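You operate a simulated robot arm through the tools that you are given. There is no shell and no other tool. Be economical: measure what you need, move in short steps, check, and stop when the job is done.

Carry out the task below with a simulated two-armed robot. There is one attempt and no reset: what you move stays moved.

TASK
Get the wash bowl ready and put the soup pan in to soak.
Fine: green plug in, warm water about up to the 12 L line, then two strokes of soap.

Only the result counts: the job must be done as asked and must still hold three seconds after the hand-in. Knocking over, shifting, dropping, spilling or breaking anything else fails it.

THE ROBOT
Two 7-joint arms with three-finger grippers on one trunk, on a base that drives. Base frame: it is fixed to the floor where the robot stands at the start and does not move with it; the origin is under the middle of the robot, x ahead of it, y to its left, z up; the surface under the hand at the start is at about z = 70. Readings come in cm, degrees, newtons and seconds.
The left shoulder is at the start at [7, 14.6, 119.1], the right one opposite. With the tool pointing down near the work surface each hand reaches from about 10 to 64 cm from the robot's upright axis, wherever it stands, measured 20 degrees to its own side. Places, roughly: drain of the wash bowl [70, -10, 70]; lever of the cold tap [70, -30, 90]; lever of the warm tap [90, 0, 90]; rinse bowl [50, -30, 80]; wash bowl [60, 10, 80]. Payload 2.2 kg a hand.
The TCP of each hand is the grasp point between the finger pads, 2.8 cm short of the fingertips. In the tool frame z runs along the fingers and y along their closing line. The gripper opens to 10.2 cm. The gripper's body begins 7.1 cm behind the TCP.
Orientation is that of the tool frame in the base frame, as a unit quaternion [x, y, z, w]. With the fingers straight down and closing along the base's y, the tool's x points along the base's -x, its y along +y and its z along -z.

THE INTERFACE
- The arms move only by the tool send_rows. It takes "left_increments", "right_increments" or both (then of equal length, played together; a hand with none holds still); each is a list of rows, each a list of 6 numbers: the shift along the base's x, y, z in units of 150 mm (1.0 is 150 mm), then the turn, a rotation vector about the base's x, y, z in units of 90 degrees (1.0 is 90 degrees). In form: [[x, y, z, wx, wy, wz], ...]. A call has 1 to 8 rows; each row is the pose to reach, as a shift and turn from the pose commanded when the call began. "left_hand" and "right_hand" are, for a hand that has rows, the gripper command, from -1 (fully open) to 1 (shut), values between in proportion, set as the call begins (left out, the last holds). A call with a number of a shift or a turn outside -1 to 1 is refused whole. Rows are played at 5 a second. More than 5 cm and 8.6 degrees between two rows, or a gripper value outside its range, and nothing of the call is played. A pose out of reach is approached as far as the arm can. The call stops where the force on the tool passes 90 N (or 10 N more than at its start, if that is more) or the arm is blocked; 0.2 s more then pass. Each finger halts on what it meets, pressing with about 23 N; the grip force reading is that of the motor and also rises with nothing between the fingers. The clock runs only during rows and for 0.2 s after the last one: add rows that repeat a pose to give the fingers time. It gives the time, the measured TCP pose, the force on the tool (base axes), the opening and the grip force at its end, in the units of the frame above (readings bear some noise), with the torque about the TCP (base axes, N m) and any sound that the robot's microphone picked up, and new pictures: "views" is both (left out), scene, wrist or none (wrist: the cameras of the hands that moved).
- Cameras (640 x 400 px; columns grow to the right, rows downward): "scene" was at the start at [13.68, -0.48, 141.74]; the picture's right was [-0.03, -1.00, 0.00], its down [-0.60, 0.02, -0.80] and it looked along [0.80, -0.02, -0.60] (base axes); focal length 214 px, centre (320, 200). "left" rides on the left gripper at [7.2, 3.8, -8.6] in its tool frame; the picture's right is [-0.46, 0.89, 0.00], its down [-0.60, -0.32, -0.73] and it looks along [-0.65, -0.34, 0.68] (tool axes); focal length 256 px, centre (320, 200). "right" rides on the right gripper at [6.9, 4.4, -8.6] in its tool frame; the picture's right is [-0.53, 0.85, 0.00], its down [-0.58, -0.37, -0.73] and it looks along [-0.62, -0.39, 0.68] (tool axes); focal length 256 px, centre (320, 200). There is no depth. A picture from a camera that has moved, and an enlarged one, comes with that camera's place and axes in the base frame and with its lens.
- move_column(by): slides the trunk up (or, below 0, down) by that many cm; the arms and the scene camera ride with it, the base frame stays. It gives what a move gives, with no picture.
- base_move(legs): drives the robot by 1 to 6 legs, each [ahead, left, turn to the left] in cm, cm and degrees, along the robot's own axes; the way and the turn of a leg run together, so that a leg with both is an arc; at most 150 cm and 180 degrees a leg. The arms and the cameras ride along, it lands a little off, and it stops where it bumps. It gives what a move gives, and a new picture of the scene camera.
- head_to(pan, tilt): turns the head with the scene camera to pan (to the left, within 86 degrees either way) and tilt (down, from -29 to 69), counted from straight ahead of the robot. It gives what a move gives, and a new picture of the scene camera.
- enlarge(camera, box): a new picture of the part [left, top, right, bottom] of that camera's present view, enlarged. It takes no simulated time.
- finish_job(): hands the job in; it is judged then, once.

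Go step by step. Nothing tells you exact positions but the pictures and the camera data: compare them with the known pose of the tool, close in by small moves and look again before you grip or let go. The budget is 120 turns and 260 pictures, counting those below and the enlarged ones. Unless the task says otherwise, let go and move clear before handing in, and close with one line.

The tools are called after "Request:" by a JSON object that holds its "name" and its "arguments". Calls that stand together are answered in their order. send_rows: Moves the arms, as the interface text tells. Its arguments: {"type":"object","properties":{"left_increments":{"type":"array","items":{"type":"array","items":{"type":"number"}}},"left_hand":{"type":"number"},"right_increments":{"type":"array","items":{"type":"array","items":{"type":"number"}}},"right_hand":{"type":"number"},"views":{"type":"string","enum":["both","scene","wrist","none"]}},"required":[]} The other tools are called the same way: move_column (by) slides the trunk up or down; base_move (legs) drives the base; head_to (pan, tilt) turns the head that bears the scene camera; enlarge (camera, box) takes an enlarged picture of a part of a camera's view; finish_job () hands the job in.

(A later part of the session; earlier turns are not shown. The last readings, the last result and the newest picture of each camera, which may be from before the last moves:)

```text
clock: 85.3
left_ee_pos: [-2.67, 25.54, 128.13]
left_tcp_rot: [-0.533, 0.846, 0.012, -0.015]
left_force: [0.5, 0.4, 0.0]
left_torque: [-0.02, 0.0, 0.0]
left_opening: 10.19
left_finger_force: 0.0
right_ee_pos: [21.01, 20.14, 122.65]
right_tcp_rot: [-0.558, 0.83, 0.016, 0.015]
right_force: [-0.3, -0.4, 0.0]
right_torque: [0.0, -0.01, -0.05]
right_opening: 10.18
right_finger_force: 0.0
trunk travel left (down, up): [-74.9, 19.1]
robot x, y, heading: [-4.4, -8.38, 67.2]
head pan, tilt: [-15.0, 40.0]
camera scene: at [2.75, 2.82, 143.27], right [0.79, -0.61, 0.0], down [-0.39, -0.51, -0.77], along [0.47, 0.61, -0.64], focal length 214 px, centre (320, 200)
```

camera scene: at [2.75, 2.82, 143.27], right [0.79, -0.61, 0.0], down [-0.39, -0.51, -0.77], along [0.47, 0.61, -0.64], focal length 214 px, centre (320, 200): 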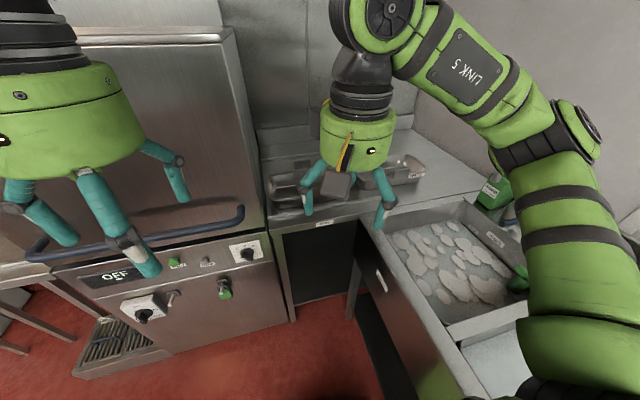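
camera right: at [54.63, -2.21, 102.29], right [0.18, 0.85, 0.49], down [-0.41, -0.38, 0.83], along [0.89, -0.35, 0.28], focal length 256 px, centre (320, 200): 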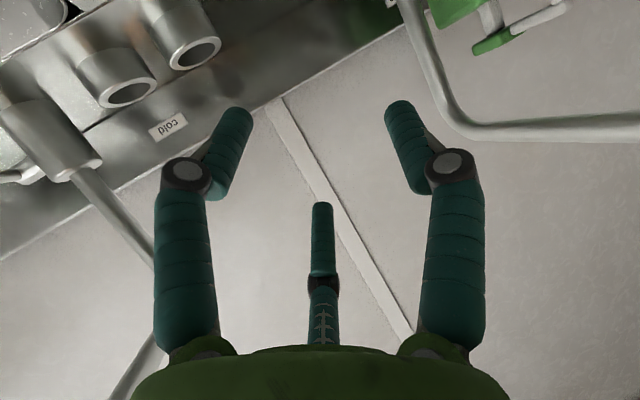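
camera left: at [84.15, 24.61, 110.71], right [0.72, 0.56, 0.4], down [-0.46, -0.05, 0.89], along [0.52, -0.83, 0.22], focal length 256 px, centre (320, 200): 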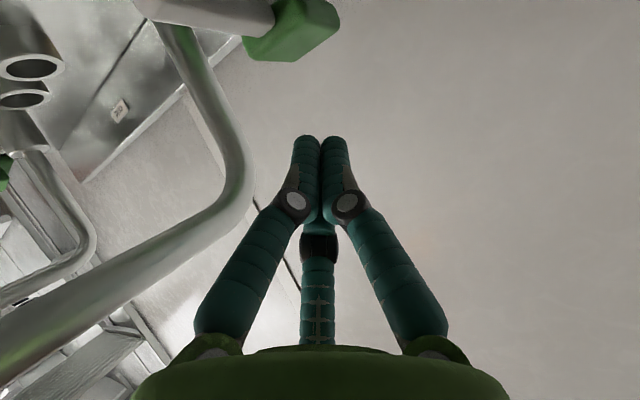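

Facing the counter now. I bring both hands to the right, clear of the hood, before driving in.

Request:
{"name": "send_rows", "arguments": {"left_increments": [[0.22, -0.125, 0, 0, 0, 0], [0.44, -0.25, 0, 0, 0, 0], [0.66, -0.375, 0, 0, 0, 0], [0.87, -0.5, 0, 0, 0, 0]], "right_increments": [[0.25, -0.055, 0, 0, 0, 0], [0.5, -0.11, 0, 0, 0, 0], [0.75, -0.165, 0, 0, 0, 0], [0.99, -0.22, 0, 0, 0, 0]], "views": "none"}}

Request:
{"name": "base_move", "arguments": {"legs": [[22, 0, 0.3]]}}

Request:
{"name": "enlarge", "arguments": {"camera": "left", "box": [0, 0, 640, 400]}}

Request:
{"name": "enlarge", "arguments": {"camera": "right", "box": [0, 0, 640, 400]}}

```text
clock: 86.3
left_ee_pos: [10.9, 17.77, 128.25]
left_tcp_rot: [-0.532, 0.846, 0.015, -0.015]
left_force: [0.5, -0.3, -0.5]
left_torque: [0.0, 0.09, -0.03]
left_opening: 10.21
left_finger_force: 0.1
right_ee_pos: [36.21, 16.52, 122.5]
right_tcp_rot: [-0.558, 0.83, 0.016, 0.015]
right_force: [0.8, 0.1, 0.1]
right_torque: [0.05, 0.07, 0.01]
right_opening: 10.21
right_finger_force: 0.1
trunk travel left (down, up): [-74.9, 19.1]
robot x, y, heading: [-4.64, -8.62, 67.3]
head pan, tilt: [-15.0, 40.0]
```

```text
clock: 88.0
left_ee_pos: [18.58, 38.14, 128.27]
left_tcp_rot: [-0.533, 0.846, 0.012, -0.013]
left_force: [-0.5, 0.4, -0.8]
left_torque: [0.01, 0.02, 0.02]
left_opening: 10.2
left_finger_force: 0.1
right_ee_pos: [44.08, 36.81, 122.85]
right_tcp_rot: [-0.56, 0.828, 0.017, 0.016]
right_force: [1.4, -0.6, -0.1]
right_torque: [0.05, 0.01, -0.01]
right_opening: 10.19
right_finger_force: 0.1
trunk travel left (down, up): [-74.9, 19.1]
robot x, y, heading: [4.06, 11.79, 67.2]
head pan, tilt: [-15.0, 40.0]
camera scene: at [11.08, 22.78, 143.31], right [0.79, -0.61, 0.0], down [-0.39, -0.51, -0.77], along [0.47, 0.61, -0.64], focal length 214 px, centre (320, 200)
```

scene: 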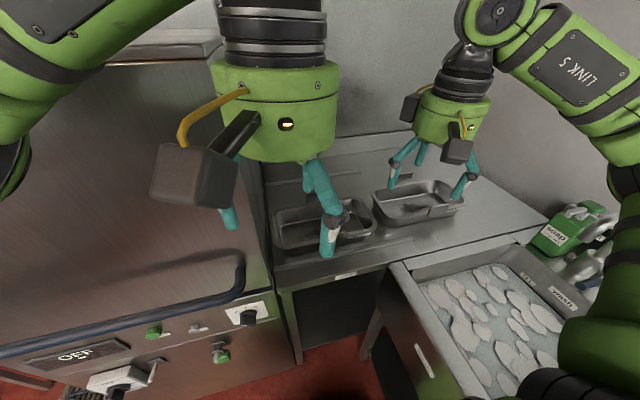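

```text
1.00 times, centred on (320, 200) of left (not enlarged: the box is as wide or as high as the picture)
camera zoom: at [12.46, 33.38, 136.93], right [-0.6, 0.8, 0.03], down [0.57, 0.4, 0.71], along [0.56, 0.44, -0.7], focal length 256 px, centre (320, 200)
```

zoom: 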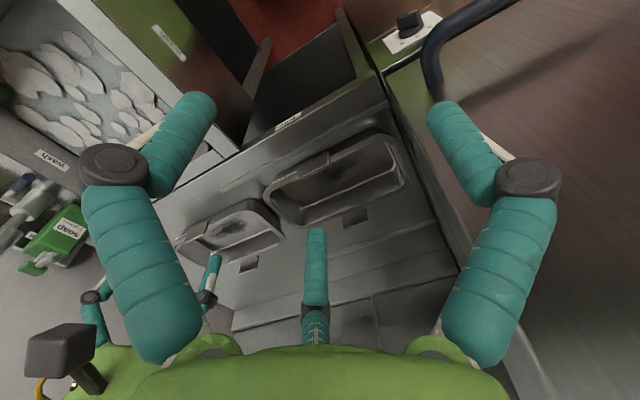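

```text
1.00 times, centred on (320, 200) of right (not enlarged: the box is as wide or as high as the picture)
camera zoom: at [37.35, 31.65, 131.07], right [-0.58, 0.81, 0.03], down [0.55, 0.36, 0.75], along [0.6, 0.46, -0.66], focal length 256 px, centre (320, 200)
```

zoom: 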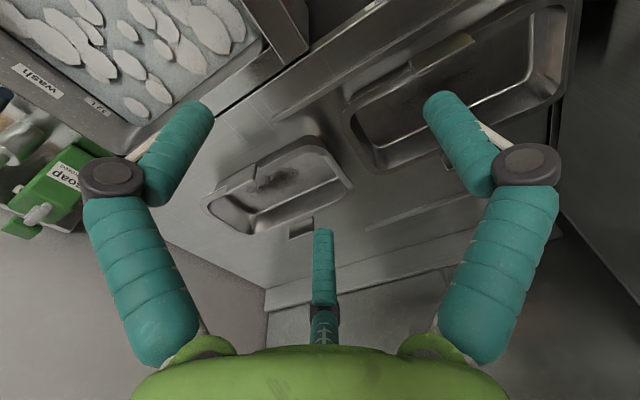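

I enlarge the soup pan in both wrist cameras to measure it.

Request:
{"name": "enlarge", "arguments": {"camera": "left", "box": [210, 90, 450, 240]}}

Request:
{"name": "enlarge", "arguments": {"camera": "right", "box": [310, 0, 600, 180]}}

Request:
{"name": "enlarge", "arguments": {"camera": "scene", "box": [240, 150, 480, 300]}}

```text
2.67 times, centred on (330, 165) of left
camera zoom: at [12.46, 33.38, 136.93], right [-0.6, 0.8, 0.03], down [0.57, 0.4, 0.71], along [0.56, 0.44, -0.7], focal length 683 px, centre (293, 293)
```

zoom: 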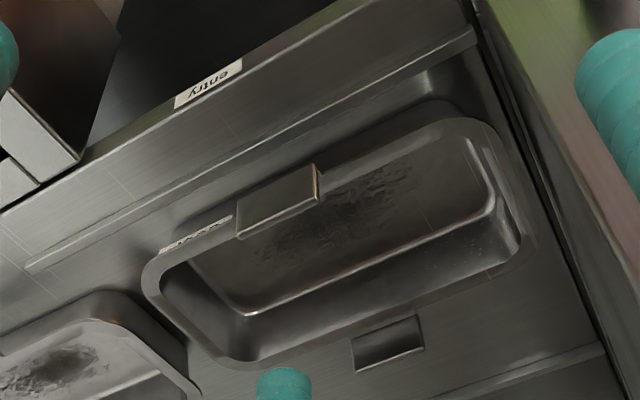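

```text
2.21 times, centred on (455, 90) of right
camera zoom: at [37.35, 31.65, 131.07], right [-0.58, 0.81, 0.03], down [0.55, 0.36, 0.75], along [0.6, 0.46, -0.66], focal length 565 px, centre (22, 443)
```

zoom: 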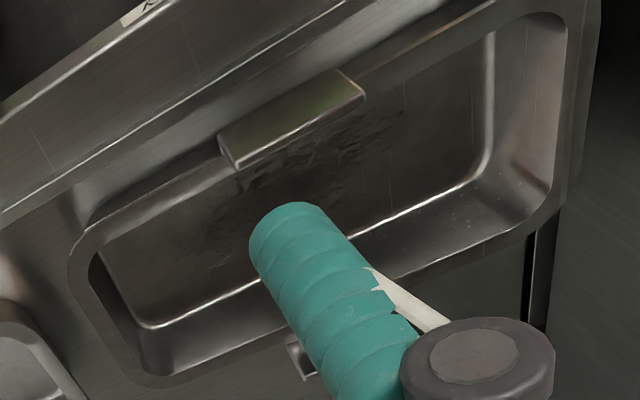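

```text
2.67 times, centred on (360, 225) of scene
camera zoom: at [11.08, 22.78, 143.31], right [0.79, -0.61, 0.0], down [-0.39, -0.51, -0.77], along [0.47, 0.61, -0.64], focal length 572 px, centre (213, 133)
```

zoom: 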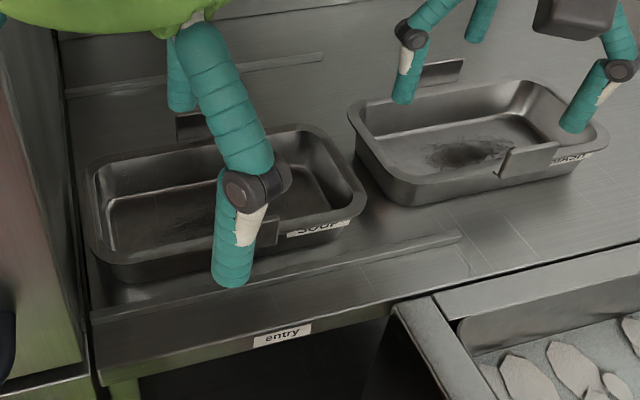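

Handle plates: near one at s 15, l 62.9, far one at s 15, l 82.7, tops z≈98 (pan about 31 × 17 cm). I drive a little closer and begin turning both tools by 90° so they close across the plates.

Request:
{"name": "base_move", "arguments": {"legs": [[8.5, 0, 0.3]]}}

Request:
{"name": "send_rows", "arguments": {"right_increments": [[-0.01, 0.12, -0.02, 0, 0, 0.09], [-0.02, 0.24, -0.05, 0, 0, 0.18], [-0.03, 0.36, -0.07, 0, 0, 0.27], [-0.04, 0.48, -0.1, 0, 0, 0.36], [-0.05, 0.6, -0.12, 0, 0, 0.45], [-0.06, 0.72, -0.15, 0, 0, 0.54], [-0.065, 0.84, -0.18, 0, 0, 0.63], [-0.07, 0.97, -0.2, 0, 0, 0.72]], "left_increments": [[0.04, 0.01, 0, 0, 0, -0.09], [0.08, 0.02, 0, 0, 0, -0.18], [0.12, 0.03, 0, 0, 0, -0.27], [0.16, 0.04, 0, 0, 0, -0.36], [0.2, 0.05, 0, 0, 0, -0.45], [0.24, 0.06, 0, 0, 0, -0.54], [0.28, 0.07, 0, 0, 0, -0.63], [0.32, 0.08, 0, 0, 0, -0.72]]}}

```text
clock: 89.1
left_ee_pos: [20.71, 43.57, 128.79]
left_tcp_rot: [-0.536, 0.844, 0.018, -0.006]
left_force: [0.5, 0.0, -0.2]
left_torque: [0.0, 0.05, 0.0]
left_opening: 10.2
left_finger_force: 0.0
right_ee_pos: [46.2, 42.77, 123.08]
right_tcp_rot: [-0.563, 0.826, 0.02, 0.021]
right_force: [0.3, -0.2, -0.5]
right_torque: [-0.01, 0.02, 0.0]
right_opening: 10.19
right_finger_force: 0.0
trunk travel left (down, up): [-74.9, 19.1]
robot x, y, heading: [6.83, 18.54, 68.1]
head pan, tilt: [-15.0, 40.0]
stopped in leg 1: the robot was blocked; the commanded pose is now the measured one
camera scene: at [13.29, 28.18, 143.42], right [0.8, -0.6, 0.0], down [-0.38, -0.5, -0.77], along [0.46, 0.62, -0.63], focal length 214 px, centre (320, 200)
```

scene: 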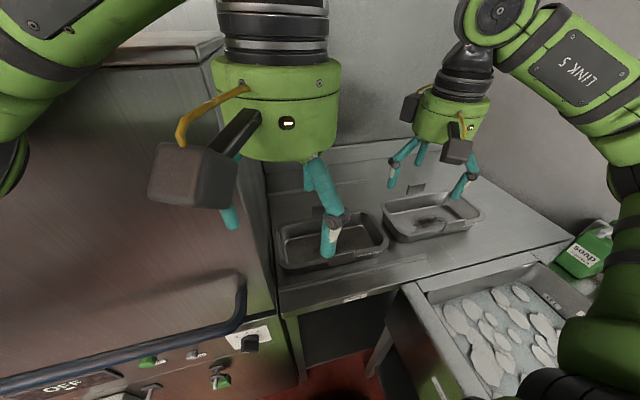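

```text
clock: 90.9
left_ee_pos: [24.84, 45.34, 128.7]
left_tcp_rot: [0.0, 1.0, 0.021, 0.003]
left_force: [0.2, 0.2, 0.9]
left_torque: [0.0, -0.02, 0.0]
left_opening: 10.19
left_finger_force: 0.0
right_ee_pos: [35.08, 51.6, 118.23]
right_tcp_rot: [0.917, -0.399, -0.018, -0.012]
right_force: [-0.2, -0.2, 0.3]
right_torque: [0.01, -0.01, -0.02]
right_opening: 10.2
right_finger_force: 0.0
right hand out of reach, approached as far as the arm can: row 6, 7, 8
trunk travel left (down, up): [-74.9, 19.1]
robot x, y, heading: [6.83, 18.65, 67.8]
head pan, tilt: [-15.0, 40.0]
camera scene: at [12.42, 28.77, 143.44], right [0.8, -0.6, 0.0], down [-0.38, -0.51, -0.77], along [0.47, 0.62, -0.63], focal length 214 px, centre (320, 200)
camera right: at [36.75, 43.18, 126.48], right [-0.98, -0.19, 0.02], down [-0.11, 0.64, 0.76], along [-0.15, 0.74, -0.65], focal length 256 px, centre (320, 200)
camera left: at [17.59, 48.99, 137.33], right [0.46, 0.88, 0.04], down [0.6, -0.35, 0.72], along [0.65, -0.31, -0.69], focal length 256 px, centre (320, 200)
```

scene: 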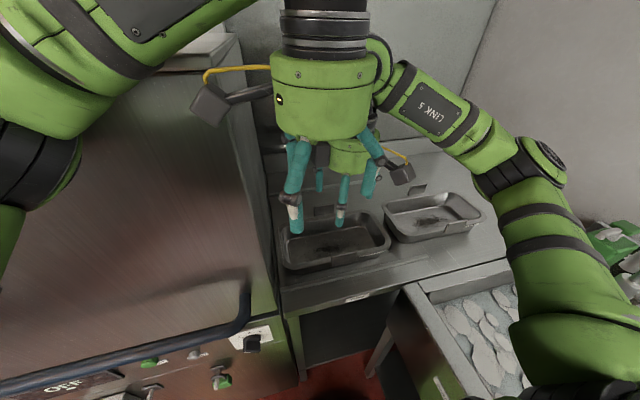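
right: 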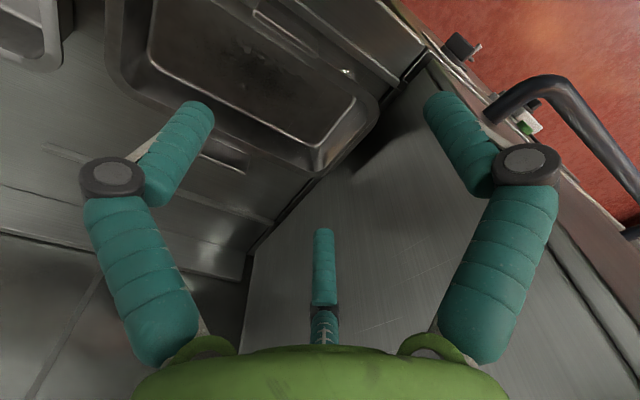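
left: 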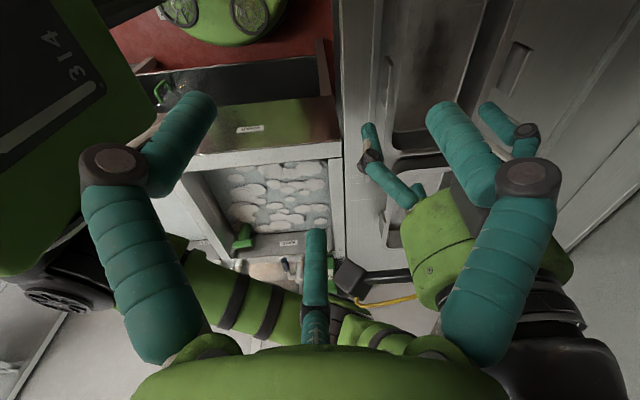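

The base stopped at the counter and the right wrist refuses that yaw. I ease the base back a touch and swing the right hand away, unwinding its yaw the other way.

Request:
{"name": "base_move", "arguments": {"legs": [[-0.8, 0, -0.4]]}}

Request:
{"name": "send_rows", "arguments": {"right_increments": [[0.12, -0.05, 0, 0, 0, -0.09], [0.24, -0.1, 0, 0, 0, -0.18], [0.36, -0.15, 0, 0, 0, -0.27], [0.48, -0.2, 0, 0, 0, -0.36], [0.6, -0.25, 0, 0, 0, -0.45], [0.72, -0.3, 0, 0, 0, -0.54], [0.84, -0.34, 0, 0, 0, -0.63], [0.93, -0.38, 0, 0, 0, -0.72]], "views": "scene"}}

```text
clock: 91.7
left_ee_pos: [25.61, 44.8, 128.29]
left_tcp_rot: [0.004, 1.0, 0.02, -0.001]
left_force: [-0.2, 0.0, 0.8]
left_torque: [-0.04, 0.0, 0.0]
left_opening: 10.21
left_finger_force: 0.0
right_ee_pos: [35.75, 50.85, 117.72]
right_tcp_rot: [0.915, -0.402, -0.021, -0.009]
right_force: [0.0, 1.1, 0.0]
right_torque: [0.01, -0.04, 0.04]
right_opening: 10.22
right_finger_force: 0.1
trunk travel left (down, up): [-74.9, 19.1]
robot x, y, heading: [6.58, 17.93, 67.5]
head pan, tilt: [-15.0, 40.0]
camera scene: at [13.16, 28.32, 143.33], right [0.79, -0.61, 0.0], down [-0.39, -0.51, -0.77], along [0.47, 0.61, -0.64], focal length 214 px, centre (320, 200)
```

scene: 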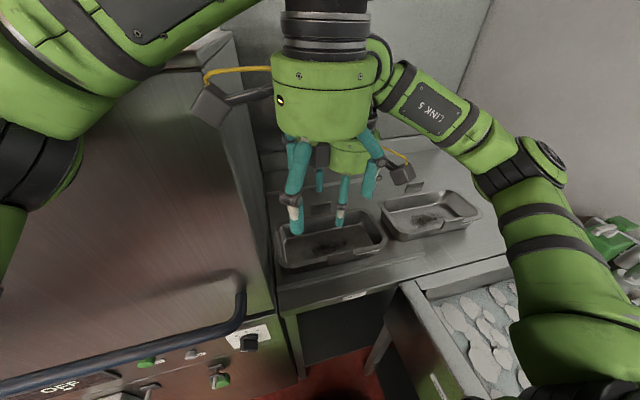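

```text
clock: 93.5
left_ee_pos: [25.59, 44.75, 128.41]
left_tcp_rot: [0.004, 1.0, 0.021, -0.002]
left_force: [0.8, -0.2, -0.5]
left_torque: [0.0, 0.04, -0.03]
left_opening: 10.22
left_finger_force: 0.0
right_ee_pos: [49.59, 45.08, 117.88]
right_tcp_rot: [-0.556, 0.831, 0.016, 0.02]
right_force: [0.2, 0.6, -0.8]
right_torque: [-0.02, 0.01, -0.01]
right_opening: 10.22
right_finger_force: 0.1
trunk travel left (down, up): [-74.9, 19.1]
robot x, y, heading: [6.69, 17.46, 67.5]
head pan, tilt: [-15.0, 40.0]
camera scene: at [13.18, 28.32, 143.36], right [0.79, -0.61, 0.0], down [-0.39, -0.51, -0.77], along [0.47, 0.61, -0.64], focal length 214 px, centre (320, 200)
```

scene: 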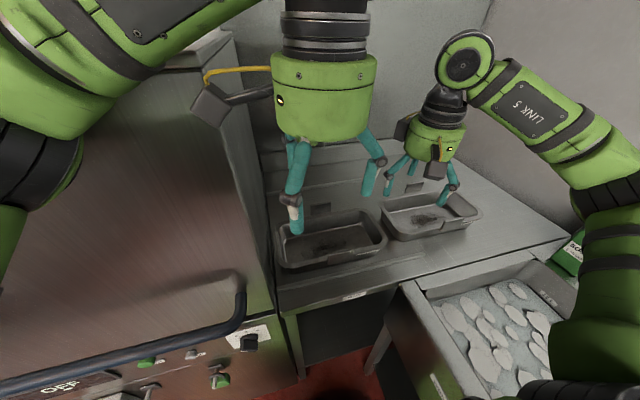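

Right hand is back to normal over the mash pan side. I bring the left hand over the near handle plate with its yaw completed.

Request:
{"name": "send_rows", "arguments": {"left_increments": [[0.2, 0.13, -0.1, -0.005, 0, -0.06], [0.4, 0.26, -0.3, -0.01, 0, -0.12], [0.6, 0.38, -0.5, -0.018, 0, -0.18], [0.83, 0.51, -0.75, -0.0255, 0, -0.25], [0.83, 0.51, -1.0, -0.0255, 0, -0.25], [0.83, 0.51, -1.0, -0.0255, 0, -0.25]]}}

Request:
{"name": "enlarge", "arguments": {"camera": "scene", "box": [240, 150, 480, 300]}}

```text
refused: row 4 steps farther than a row can; nothing moved
```

```text
2.67 times, centred on (360, 225) of scene
camera zoom: at [13.18, 28.32, 143.36], right [0.79, -0.61, 0.0], down [-0.39, -0.51, -0.77], along [0.47, 0.61, -0.64], focal length 572 px, centre (213, 133)
```

zoom: 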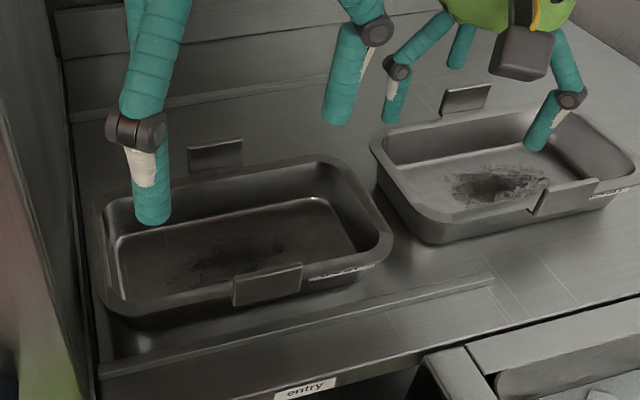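

Both plates are upright tabs just outside the rim, ~3.4 cm tall. I resend the approach with smaller steps.

Request:
{"name": "send_rows", "arguments": {"left_increments": [[0.15, 0.1, -0.15, -0.004, 0, -0.04], [0.3, 0.2, -0.3, -0.008, 0, -0.08], [0.45, 0.3, -0.45, -0.012, 0, -0.12], [0.6, 0.4, -0.6, -0.016, 0, -0.16], [0.72, 0.46, -0.75, -0.02, 0, -0.2], [0.83, 0.51, -0.9, -0.0255, 0, -0.25], [0.83, 0.51, -1.0, -0.0255, 0, -0.25], [0.83, 0.51, -1.0, -0.0255, 0, -0.25]]}}

Request:
{"name": "enlarge", "arguments": {"camera": "scene", "box": [240, 150, 480, 300]}}

```text
clock: 95.5
left_ee_pos: [27.38, 43.19, 118.72]
left_tcp_rot: [0.215, 0.976, 0.017, -0.004]
left_force: [-0.5, -0.2, -0.1]
left_torque: [-0.02, 0.01, -0.01]
left_opening: 10.19
left_finger_force: 0.2
left hand out of reach, approached as far as the arm can: row 4, 5, 6, 7, 8
right_ee_pos: [49.78, 41.63, 118.67]
right_tcp_rot: [-0.556, 0.83, 0.027, 0.026]
right_force: [-0.4, -0.6, -0.3]
right_torque: [0.02, 0.05, -0.01]
right_opening: 10.2
right_finger_force: 0.0
trunk travel left (down, up): [-74.9, 19.1]
robot x, y, heading: [6.7, 18.08, 67.7]
head pan, tilt: [-15.0, 40.0]
stopped in row 8 (left hand): the arm was blocked; the commanded pose is now the measured one
camera scene: at [13.39, 24.39, 143.59], right [0.79, -0.61, -0.02], down [-0.39, -0.48, -0.78], along [0.47, 0.63, -0.62], focal length 214 px, centre (320, 200)
camera left: at [22.43, 49.66, 127.48], right [0.8, 0.61, 0.02], down [0.41, -0.57, 0.71], along [0.44, -0.56, -0.7], focal length 256 px, centre (320, 200)
```

scene: 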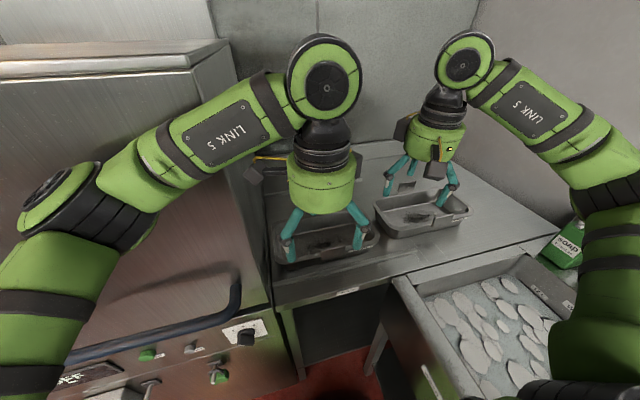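
left: 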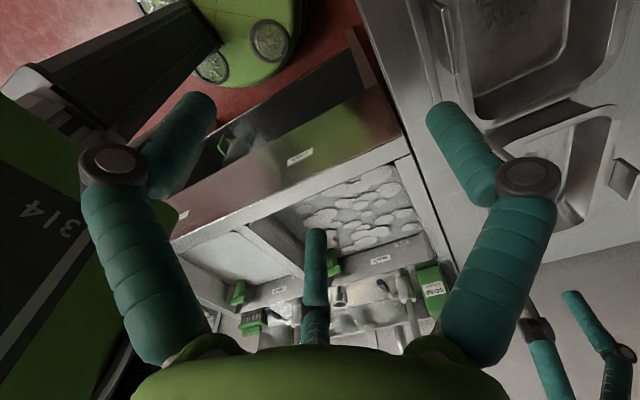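

```text
2.67 times, centred on (360, 225) of scene
camera zoom: at [13.39, 24.39, 143.59], right [0.79, -0.61, -0.02], down [-0.39, -0.48, -0.78], along [0.47, 0.63, -0.62], focal length 572 px, centre (213, 133)
```

zoom: 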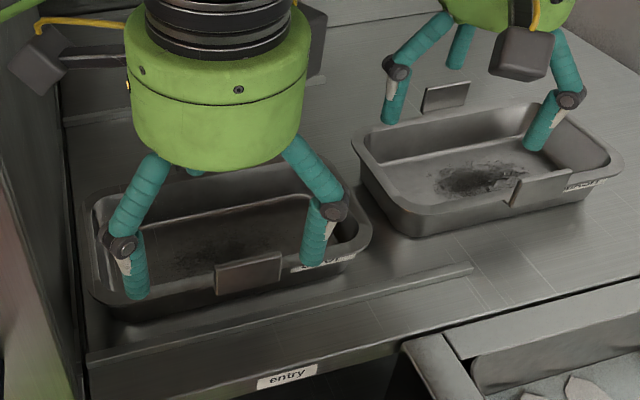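

The left forearm swung against the hood with that yaw. The grip readings fit a three-digit centring hand, so a yaw of only ~±28° is needed; I undo the left yaw while lifting.

Request:
{"name": "send_rows", "arguments": {"left_increments": [[0.02, -0.02, 0.1, 0, 0, 0.09], [0.04, -0.04, 0.2, 0, 0, 0.18], [0.04, -0.06, 0.3, 0, 0, 0.27], [0.04, -0.08, 0.4, 0, 0, 0.36], [0.04, -0.1, 0.5, 0, 0, 0.45], [0.04, -0.1, 0.55, 0, 0, 0.54], [0.04, -0.1, 0.6, 0, 0, 0.63], [0.04, -0.1, 0.6, 0, 0, 0.72]], "views": "scene"}}

```text
clock: 97.2
left_ee_pos: [28.25, 44.27, 127.01]
left_tcp_rot: [-0.347, 0.938, 0.007, 0.0]
left_force: [-0.2, -0.7, -0.3]
left_torque: [-0.02, -0.01, 0.02]
left_opening: 10.19
left_finger_force: 0.0
right_ee_pos: [50.24, 44.19, 118.11]
right_tcp_rot: [-0.556, 0.83, 0.021, 0.02]
right_force: [-0.3, 0.3, -1.3]
right_torque: [0.0, 0.01, 0.0]
right_opening: 10.22
right_finger_force: 0.0
trunk travel left (down, up): [-74.9, 19.1]
robot x, y, heading: [6.41, 17.86, 67.6]
head pan, tilt: [-15.0, 40.0]
camera scene: at [13.93, 27.31, 143.41], right [0.79, -0.61, -0.01], down [-0.39, -0.5, -0.77], along [0.47, 0.61, -0.64], focal length 214 px, centre (320, 200)
```

scene: 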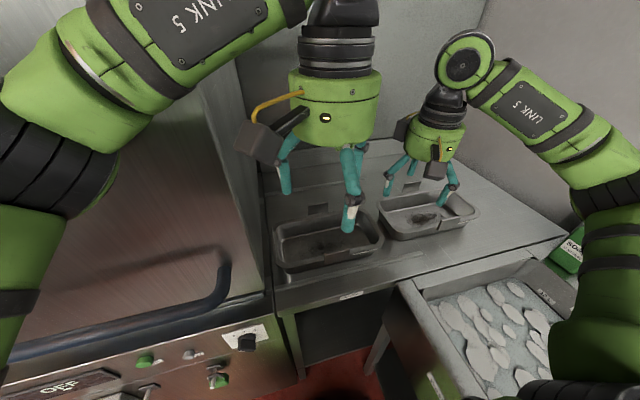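

Good posture again. I raise the trunk 10 cm so the left elbow stays above the hood, then bring the left hand over the near plate with the new yaw.

Request:
{"name": "move_column", "arguments": {"by": 10}}

Request:
{"name": "send_rows", "arguments": {"left_increments": [[0.08, 0.07, -0.1, 0, 0, 0.076], [0.16, 0.14, -0.22, 0, 0, 0.152], [0.24, 0.2, -0.34, 0, 0, 0.228], [0.33, 0.27, -0.46, 0, 0, 0.304], [0.41, 0.34, -0.58, 0, 0, 0.38], [0.49, 0.41, -0.7, 0, 0, 0.456], [0.57, 0.48, -0.82, 0, 0, 0.53], [0.65, 0.54, -0.95, 0, 0, 0.606]]}}

```text
clock: 98.6
left_ee_pos: [28.34, 44.41, 137.03]
left_tcp_rot: [-0.346, 0.938, 0.006, 0.0]
left_force: [0.0, -0.2, -0.2]
left_torque: [0.02, 0.02, 0.01]
left_opening: 10.22
left_finger_force: 0.1
right_ee_pos: [50.1, 44.09, 127.98]
right_tcp_rot: [-0.557, 0.83, 0.021, 0.019]
right_force: [-0.1, 0.8, -0.3]
right_torque: [0.02, 0.01, 0.05]
right_opening: 10.21
right_finger_force: 0.0
trunk travel left (down, up): [-84.9, 9.1]
robot x, y, heading: [6.72, 17.83, 67.7]
head pan, tilt: [-15.0, 40.0]
```

```text
clock: 100.6
left_ee_pos: [35.24, 49.39, 124.72]
left_tcp_rot: [0.731, -0.682, -0.006, -0.026]
left_force: [0.6, -0.5, -0.7]
left_torque: [0.01, 0.0, 0.04]
left_opening: 10.2
left_finger_force: 0.1
right_ee_pos: [47.27, 41.42, 129.54]
right_tcp_rot: [-0.558, 0.829, 0.023, 0.035]
right_force: [0.3, -0.2, 0.5]
right_torque: [0.04, -0.03, 0.03]
right_opening: 10.22
right_finger_force: 0.0
trunk travel left (down, up): [-84.9, 9.1]
robot x, y, heading: [6.62, 17.9, 67.5]
head pan, tilt: [-15.0, 40.0]
stopped in row 8 (left hand): the arm was blocked; the commanded pose is now the measured one
camera scene: at [10.41, 23.96, 153.71], right [0.79, -0.61, 0.0], down [-0.37, -0.48, -0.79], along [0.48, 0.63, -0.61], focal length 214 px, centre (320, 200)
camera left: at [31.9, 41.73, 132.8], right [-0.92, 0.4, -0.01], down [0.25, 0.59, 0.77], along [0.31, 0.7, -0.64], focal length 256 px, centre (320, 200)
```

scene: 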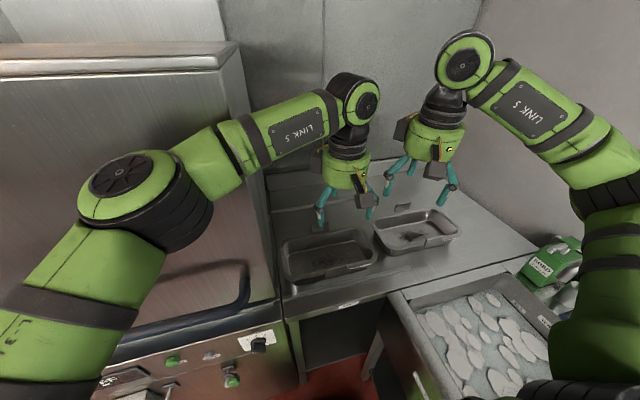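
left: 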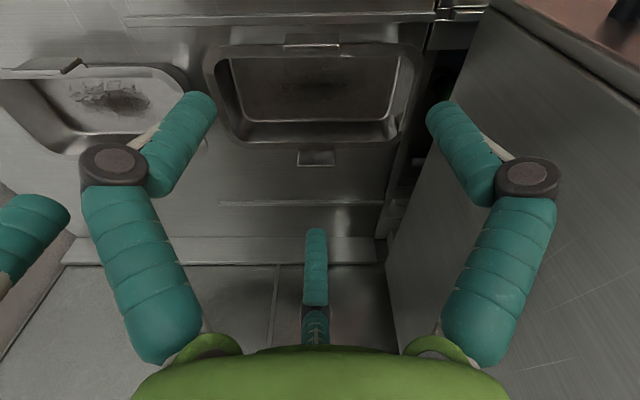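

The left elbow meets the hood front from this close. Standing farther back straightens the left arm and keeps the elbow in front of the hood, so I back off 7 cm and lower the trunk.

Request:
{"name": "base_move", "arguments": {"legs": [[-7, 0, 0]]}}

Request:
{"name": "move_column", "arguments": {"by": -8}}

Request:
{"name": "head_to", "arguments": {"pan": -5, "tilt": 40}}

```text
clock: 101.6
left_ee_pos: [35.13, 47.8, 122.44]
left_tcp_rot: [0.737, -0.676, 0.001, 0.0]
left_force: [0.5, 1.4, 0.4]
left_torque: [-0.07, 0.0, -0.02]
left_opening: 10.2
left_finger_force: 0.2
right_ee_pos: [47.42, 39.41, 127.59]
right_tcp_rot: [-0.557, 0.83, 0.014, 0.016]
right_force: [-0.4, 0.9, 0.6]
right_torque: [-0.01, 0.01, -0.01]
right_opening: 10.22
right_finger_force: 0.1
trunk travel left (down, up): [-84.9, 9.1]
robot x, y, heading: [3.85, 11.48, 67.6]
head pan, tilt: [-15.0, 40.0]
camera scene: at [11.1, 22.99, 153.23], right [0.79, -0.61, 0.0], down [-0.39, -0.51, -0.76], along [0.47, 0.61, -0.64], focal length 214 px, centre (320, 200)
```

scene: 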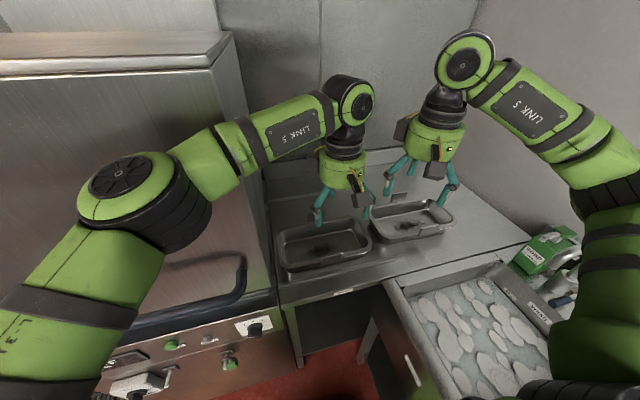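

```text
clock: 102.8
left_ee_pos: [34.96, 47.45, 114.56]
left_tcp_rot: [0.737, -0.676, 0.001, 0.0]
left_force: [0.8, 0.7, 0.2]
left_torque: [0.02, 0.05, 0.02]
left_opening: 10.24
left_finger_force: 0.0
right_ee_pos: [47.5, 39.05, 119.74]
right_tcp_rot: [-0.557, 0.83, 0.016, 0.017]
right_force: [0.4, -0.5, 0.2]
right_torque: [0.0, -0.02, 0.0]
right_opening: 10.18
right_finger_force: 0.1
trunk travel left (down, up): [-76.9, 17.1]
robot x, y, heading: [4.28, 11.26, 67.3]
head pan, tilt: [-15.0, 40.0]
```

```text
clock: 103.5
left_ee_pos: [35.15, 47.29, 114.65]
left_tcp_rot: [0.737, -0.676, 0.0, -0.002]
left_force: [-0.2, 0.2, 0.0]
left_torque: [0.01, 0.03, 0.01]
left_opening: 10.19
left_finger_force: 0.1
right_ee_pos: [47.37, 39.09, 119.76]
right_tcp_rot: [-0.556, 0.831, 0.015, 0.017]
right_force: [0.2, -0.3, 0.7]
right_torque: [-0.02, 0.0, 0.0]
right_opening: 10.19
right_finger_force: 0.1
trunk travel left (down, up): [-76.9, 17.1]
robot x, y, heading: [3.8, 11.61, 67.6]
head pan, tilt: [-5.0, 40.0]
camera scene: at [9.81, 23.32, 145.28], right [0.89, -0.46, 0.0], down [-0.3, -0.57, -0.77], along [0.35, 0.68, -0.64], focal length 214 px, centre (320, 200)
```

scene: 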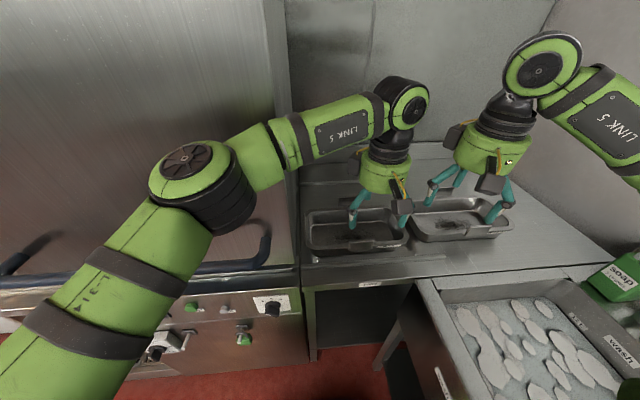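

The left arm is clear of the hood now. I move it over the near plate.

Request:
{"name": "send_rows", "arguments": {"left_increments": [[0.06, 0.11, -0.1, 0, 0, 0], [0.13, 0.23, -0.2, 0, 0, 0], [0.19, 0.34, -0.35, 0, 0, 0], [0.19, 0.34, -0.5, 0, 0, 0], [0.19, 0.34, -0.5, 0, 0, 0]]}}

Request:
{"name": "enlarge", "arguments": {"camera": "scene", "box": [290, 170, 450, 270]}}

```text
clock: 104.7
left_ee_pos: [37.42, 52.93, 106.99]
left_tcp_rot: [0.736, -0.677, 0.001, -0.001]
left_force: [0.3, -0.3, 0.4]
left_torque: [-0.01, 0.0, 0.0]
left_opening: 10.2
left_finger_force: 0.0
left hand out of reach, approached as far as the arm can: row 3, 4, 5
right_ee_pos: [47.44, 39.06, 119.74]
right_tcp_rot: [-0.556, 0.831, 0.015, 0.017]
right_force: [-0.8, -0.6, -0.5]
right_torque: [0.02, 0.0, -0.02]
right_opening: 10.22
right_finger_force: 0.0
trunk travel left (down, up): [-76.9, 17.1]
robot x, y, heading: [3.77, 11.42, 67.5]
head pan, tilt: [-5.0, 40.0]
camera scene: at [9.83, 23.29, 145.28], right [0.89, -0.46, 0.0], down [-0.3, -0.57, -0.77], along [0.35, 0.68, -0.64], focal length 214 px, centre (320, 200)
camera left: at [34.28, 45.66, 115.48], right [-0.92, 0.39, 0.0], down [0.26, 0.63, 0.73], along [0.29, 0.68, -0.68], focal length 256 px, centre (320, 200)
```

scene: 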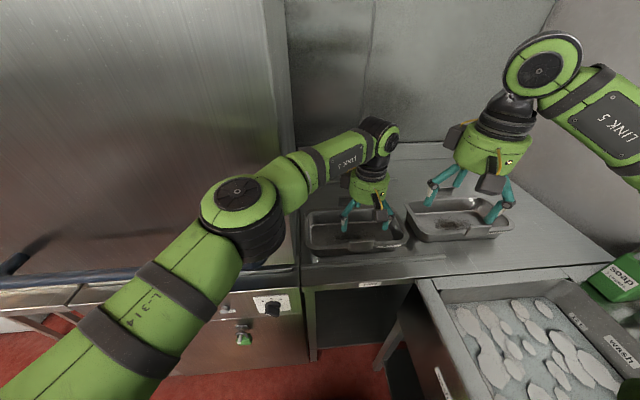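
left: 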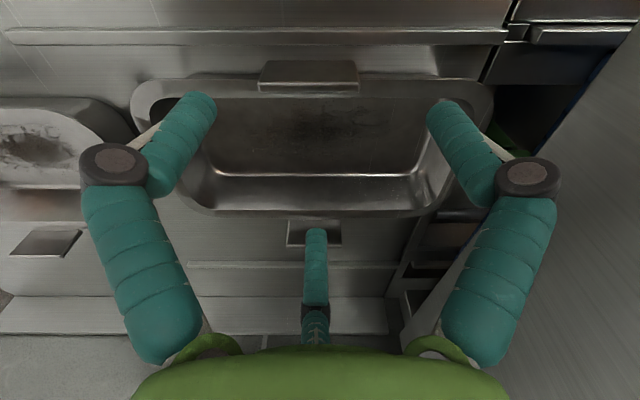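

```text
4.00 times, centred on (370, 220) of scene
camera zoom: at [9.83, 23.29, 145.28], right [0.89, -0.46, 0.0], down [-0.3, -0.57, -0.77], along [0.35, 0.68, -0.64], focal length 858 px, centre (120, 120)
```

zoom: 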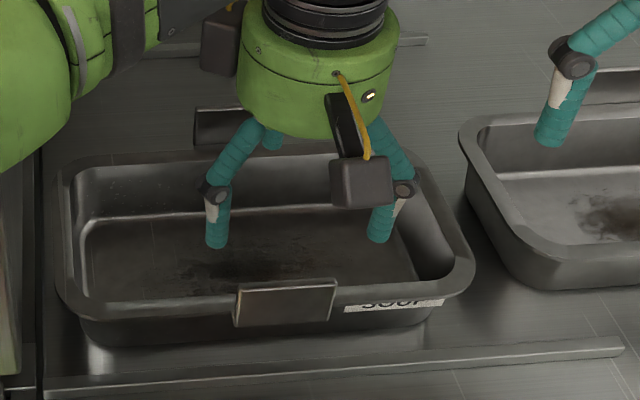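

The left hand is over the near plate (TCP s 14.3, l 63.2; rim about 2.5 cm below the plate top). I lower to z≈98.8 and close.

Request:
{"name": "send_rows", "arguments": {"left_increments": [[0, 0, -0.15, 0, 0, 0], [0, 0, -0.3, 0, 0, 0], [0, 0, -0.45, 0, 0, 0], [0, 0, -0.545, 0, 0, 0], [0, 0, -0.545, 0, 0, 0]], "views": "wrist"}}

Request:
{"name": "enlarge", "arguments": {"camera": "scene", "box": [290, 170, 450, 270]}}

```text
clock: 105.9
left_ee_pos: [37.44, 52.86, 98.94]
left_tcp_rot: [0.736, -0.677, 0.001, -0.001]
left_force: [-0.3, 0.8, -0.1]
left_torque: [0.01, 0.0, 0.05]
left_opening: 10.2
left_finger_force: 0.0
right_ee_pos: [47.33, 38.88, 119.72]
right_tcp_rot: [-0.556, 0.831, 0.015, 0.016]
right_force: [-0.2, -0.3, -0.5]
right_torque: [0.03, 0.0, 0.0]
right_opening: 10.19
right_finger_force: 0.2
trunk travel left (down, up): [-76.9, 17.1]
robot x, y, heading: [4.1, 11.45, 67.4]
head pan, tilt: [-5.0, 40.0]
camera left: at [34.32, 45.56, 107.45], right [-0.92, 0.39, 0.0], down [0.26, 0.63, 0.73], along [0.28, 0.68, -0.68], focal length 256 px, centre (320, 200)
```

left: 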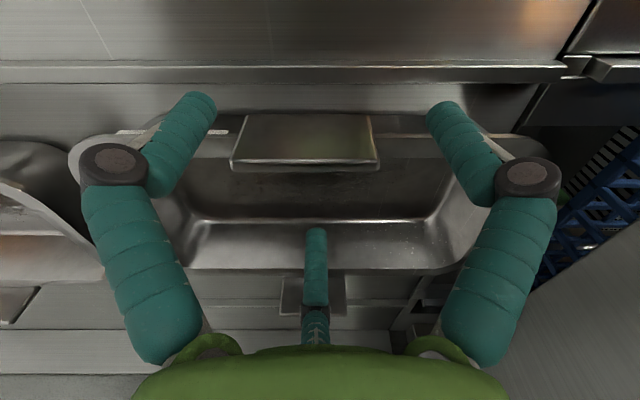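

```text
4.00 times, centred on (370, 220) of scene
camera zoom: at [9.81, 23.3, 145.28], right [0.89, -0.46, 0.0], down [-0.3, -0.57, -0.77], along [0.35, 0.68, -0.64], focal length 858 px, centre (120, 120)
```

zoom: 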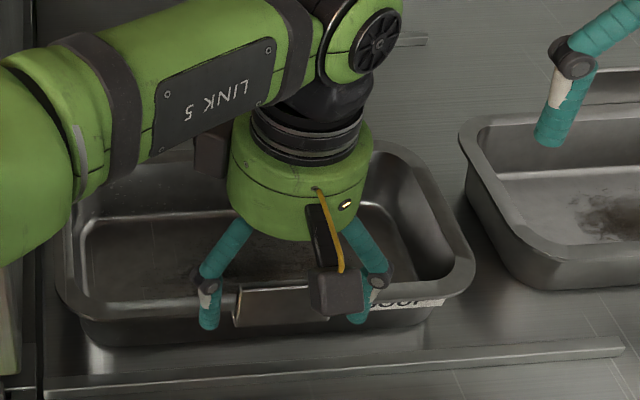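

Digits straddle the plate: two outside, one inside. Closing.

Request:
{"name": "send_rows", "arguments": {"left_increments": [[0, 0, 0, 0, 0, 0], [0, 0, 0, 0, 0, 0], [0, 0, 0, 0, 0, 0], [0, 0, 0, 0, 0, 0]], "left_hand": 1, "views": "wrist"}}

Request:
{"name": "enlarge", "arguments": {"camera": "scene", "box": [290, 170, 450, 270]}}

```text
clock: 106.9
left_ee_pos: [37.36, 52.73, 98.89]
left_tcp_rot: [0.736, -0.677, 0.0, -0.001]
left_force: [-1.8, -0.6, 2.2]
left_torque: [-0.06, -0.06, -0.17]
left_opening: 1.3
left_finger_force: 22.4
right_ee_pos: [47.31, 39.15, 119.63]
right_tcp_rot: [-0.557, 0.831, 0.016, 0.016]
right_force: [0.1, -0.1, 0.1]
right_torque: [-0.03, 0.03, -0.03]
right_opening: 10.2
right_finger_force: 0.1
trunk travel left (down, up): [-76.9, 17.1]
robot x, y, heading: [4.0, 11.39, 67.3]
head pan, tilt: [-5.0, 40.0]
camera left: at [34.27, 45.55, 107.51], right [-0.92, 0.39, 0.0], down [0.26, 0.63, 0.73], along [0.28, 0.68, -0.68], focal length 256 px, centre (320, 200)
```

left: 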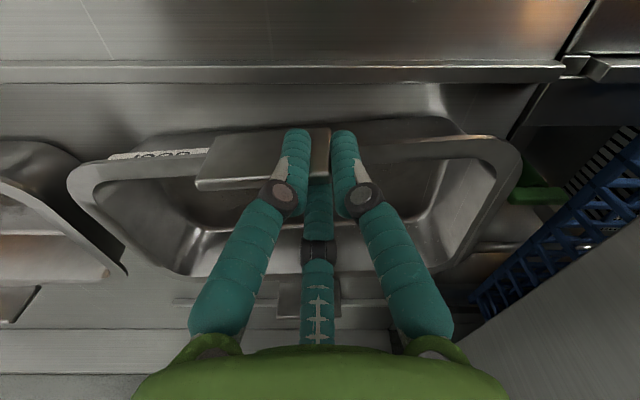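

```text
4.00 times, centred on (370, 220) of scene
camera zoom: at [9.74, 23.27, 145.29], right [0.89, -0.46, 0.0], down [-0.3, -0.57, -0.77], along [0.35, 0.68, -0.64], focal length 858 px, centre (120, 120)
```

zoom: 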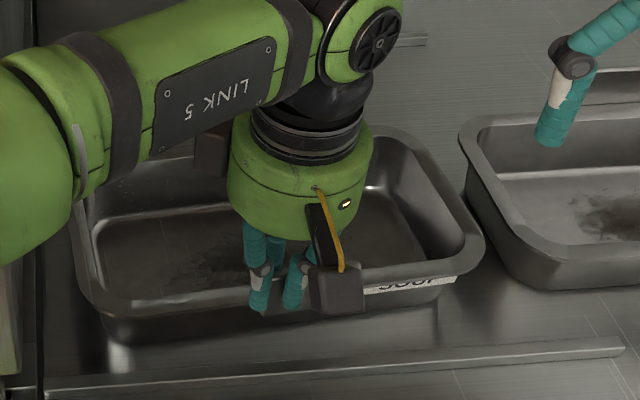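

Gripped (1.3, plate thickness as predicted), though the pan turned a few degrees and edged toward the mash pan. I pull it gently toward me, away from the mash pan, straightening it.

Request:
{"name": "send_rows", "arguments": {"left_increments": [[-0.04, 0.0, 0.01, 0, 0, -0.02], [-0.07, -0.04, 0.01, 0, 0, -0.04], [-0.1, -0.09, 0.01, 0, 0, -0.06], [-0.13, -0.14, 0.01, 0, 0, -0.07], [-0.15, -0.19, 0.01, 0, 0, -0.07], [-0.15, -0.19, 0.01, 0, 0, -0.07]], "views": "wrist"}}

Request:
{"name": "enlarge", "arguments": {"camera": "scene", "box": [290, 170, 450, 270]}}

```text
clock: 108.3
left_ee_pos: [35.7, 49.71, 99.24]
left_tcp_rot: [-0.699, 0.715, 0.006, 0.003]
left_force: [2.8, 10.5, -7.9]
left_torque: [0.51, 0.03, -0.2]
left_opening: 1.21
left_finger_force: 22.7
right_ee_pos: [47.8, 38.39, 119.8]
right_tcp_rot: [-0.556, 0.831, 0.018, 0.016]
right_force: [-0.5, 0.3, -0.2]
right_torque: [-0.02, 0.02, -0.03]
right_opening: 10.19
right_finger_force: 0.0
trunk travel left (down, up): [-76.9, 17.1]
robot x, y, heading: [4.15, 11.45, 67.3]
head pan, tilt: [-5.0, 40.0]
camera left: at [31.72, 42.72, 107.65], right [-0.87, 0.49, 0.01], down [0.33, 0.59, 0.74], along [0.35, 0.65, -0.68], focal length 256 px, centre (320, 200)
```

left: 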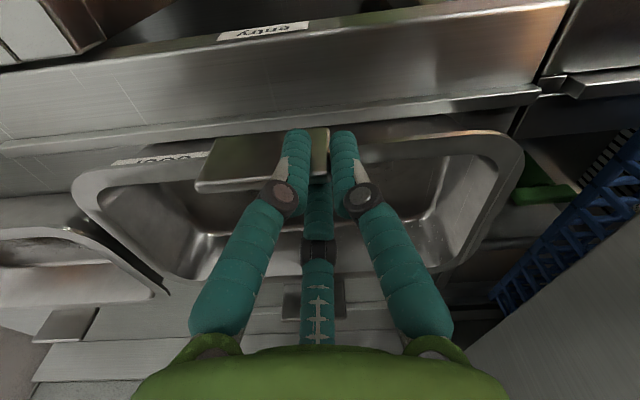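

```text
4.00 times, centred on (370, 220) of scene
camera zoom: at [10.3, 22.55, 145.31], right [0.89, -0.46, -0.01], down [-0.3, -0.57, -0.77], along [0.35, 0.68, -0.64], focal length 858 px, centre (120, 120)
```

zoom: 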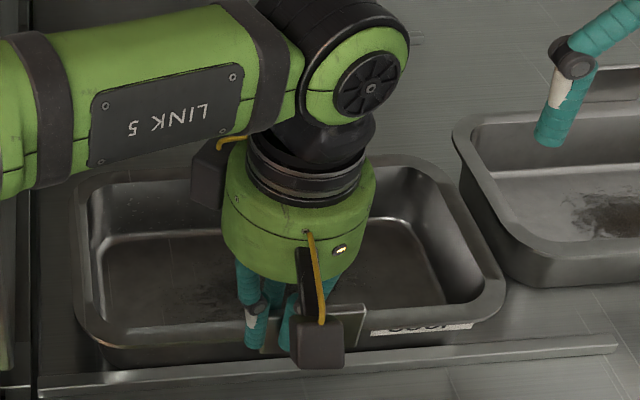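

The pan is straight, 3.5 cm closer, clear of the mash pan. Now the right hand goes around to the far plate at about (s 16.3, l 79.4), with −28° yaw and a slight forward tilt for reach.

Request:
{"name": "send_rows", "arguments": {"right_increments": [[0.05, 0.15, 0, 0.019, -0.003, -0.05], [0.1, 0.31, 0, 0.038, -0.006, -0.1], [0.16, 0.47, 0, 0.057, -0.009, -0.153], [0.22, 0.63, 0, 0.076, -0.012, -0.2], [0.28, 0.8, 0, 0.095, -0.015, -0.255], [0.33, 0.97, 0, 0.113, -0.018, -0.3056]], "views": "none"}}

Request:
{"name": "send_rows", "arguments": {"right_increments": [[-0.08, 0.16, 0, 0, 0, 0], [-0.16, 0.31, 0, 0, 0, 0], [-0.24, 0.47, 0, 0, 0, 0], [-0.32, 0.63, -0.1, 0, 0, 0], [-0.4, 0.79, -0.2, 0, 0, 0], [-0.49, 0.94, -0.3, 0, 0, 0], [-0.49, 0.94, -0.3, 0, 0, 0]]}}

```text
clock: 109.7
left_ee_pos: [35.64, 49.64, 99.36]
left_tcp_rot: [-0.698, 0.716, 0.003, 0.003]
left_force: [1.9, 9.4, -5.1]
left_torque: [0.58, 0.15, -0.17]
left_opening: 1.26
left_finger_force: 23.0
right_ee_pos: [52.85, 53.02, 119.64]
right_tcp_rot: [-0.339, 0.934, 0.079, 0.079]
right_force: [0.3, -0.1, 0.1]
right_torque: [0.0, 0.01, 0.02]
right_opening: 10.19
right_finger_force: 0.1
trunk travel left (down, up): [-76.9, 17.1]
robot x, y, heading: [3.88, 11.67, 67.4]
head pan, tilt: [-5.0, 40.0]
```

```text
clock: 111.3
left_ee_pos: [35.53, 49.52, 99.23]
left_tcp_rot: [-0.698, 0.716, 0.003, 0.002]
left_force: [4.0, 8.2, -3.0]
left_torque: [0.5, -0.06, -0.18]
left_opening: 1.26
left_finger_force: 23.0
right_ee_pos: [45.46, 66.96, 115.35]
right_tcp_rot: [-0.339, 0.934, 0.08, 0.081]
right_force: [-0.3, 1.1, 0.3]
right_torque: [-0.03, 0.01, 0.02]
right_opening: 10.22
right_finger_force: 0.1
trunk travel left (down, up): [-76.9, 17.1]
robot x, y, heading: [3.78, 11.21, 67.2]
head pan, tilt: [-5.0, 40.0]
camera scene: at [10.27, 22.54, 145.33], right [0.89, -0.46, -0.01], down [-0.3, -0.57, -0.77], along [0.35, 0.68, -0.64], focal length 214 px, centre (320, 200)
camera right: at [36.66, 64.3, 122.73], right [-0.14, 0.97, 0.19], down [0.6, -0.06, 0.8], along [0.79, 0.23, -0.58], focal length 256 px, centre (320, 200)
```

scene: 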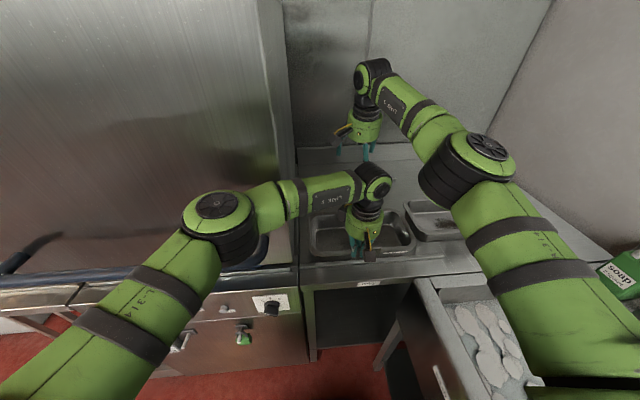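
right: 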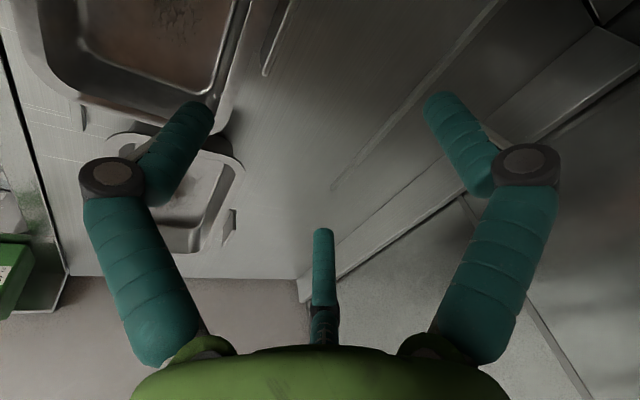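

Reached. The far plate shows at (s 17.2, l 79.6). I shift slightly and lower toward it.

Request:
{"name": "send_rows", "arguments": {"right_increments": [[0.045, 0.003, -0.15, 0, 0, 0], [0.045, 0.003, -0.3, 0, 0, 0], [0.045, 0.003, -0.45, 0, 0, 0], [0.045, 0.003, -0.6, 0, 0, 0], [0.045, 0.003, -0.75, 0, 0, 0], [0.045, 0.003, -0.75, 0, 0, 0]], "views": "wrist"}}

Request:
{"name": "enlarge", "arguments": {"camera": "scene", "box": [290, 90, 450, 270]}}

```text
clock: 112.7
left_ee_pos: [35.63, 49.63, 99.17]
left_tcp_rot: [-0.698, 0.716, 0.003, 0.002]
left_force: [4.6, 7.2, -4.1]
left_torque: [0.47, -0.16, -0.18]
left_opening: 1.24
left_finger_force: 22.8
right_ee_pos: [46.14, 67.29, 104.16]
right_tcp_rot: [-0.34, 0.934, 0.08, 0.08]
right_force: [-0.6, 0.4, 0.4]
right_torque: [0.0, -0.01, -0.01]
right_opening: 10.18
right_finger_force: 0.1
trunk travel left (down, up): [-76.9, 17.1]
robot x, y, heading: [4.11, 11.13, 67.4]
head pan, tilt: [-5.0, 40.0]
camera right: at [37.21, 64.47, 111.5], right [-0.14, 0.97, 0.19], down [0.6, -0.06, 0.8], along [0.78, 0.23, -0.58], focal length 256 px, centre (320, 200)
```

right: 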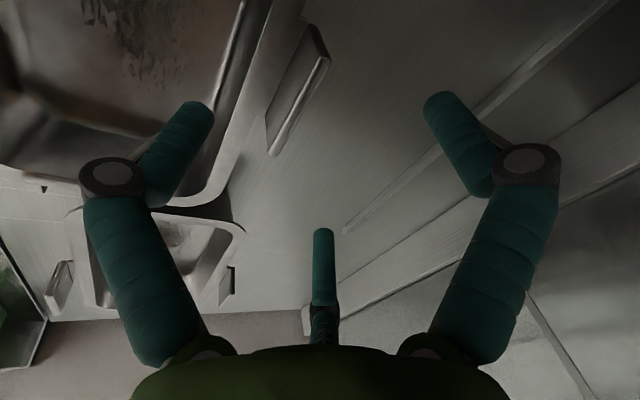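

```text
2.22 times, centred on (370, 180) of scene
camera zoom: at [10.24, 22.55, 145.33], right [0.89, -0.46, -0.01], down [-0.3, -0.57, -0.77], along [0.35, 0.68, -0.64], focal length 477 px, centre (209, 244)
```

zoom: 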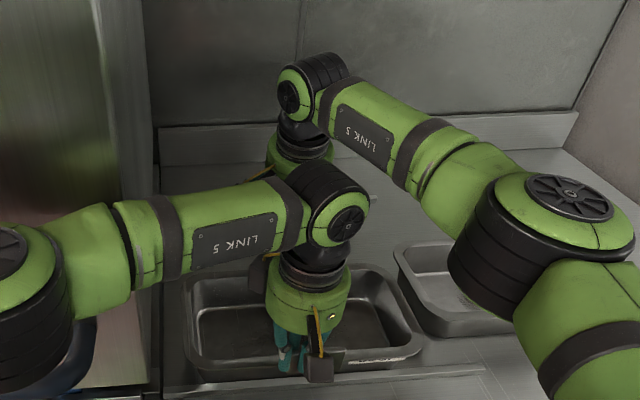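

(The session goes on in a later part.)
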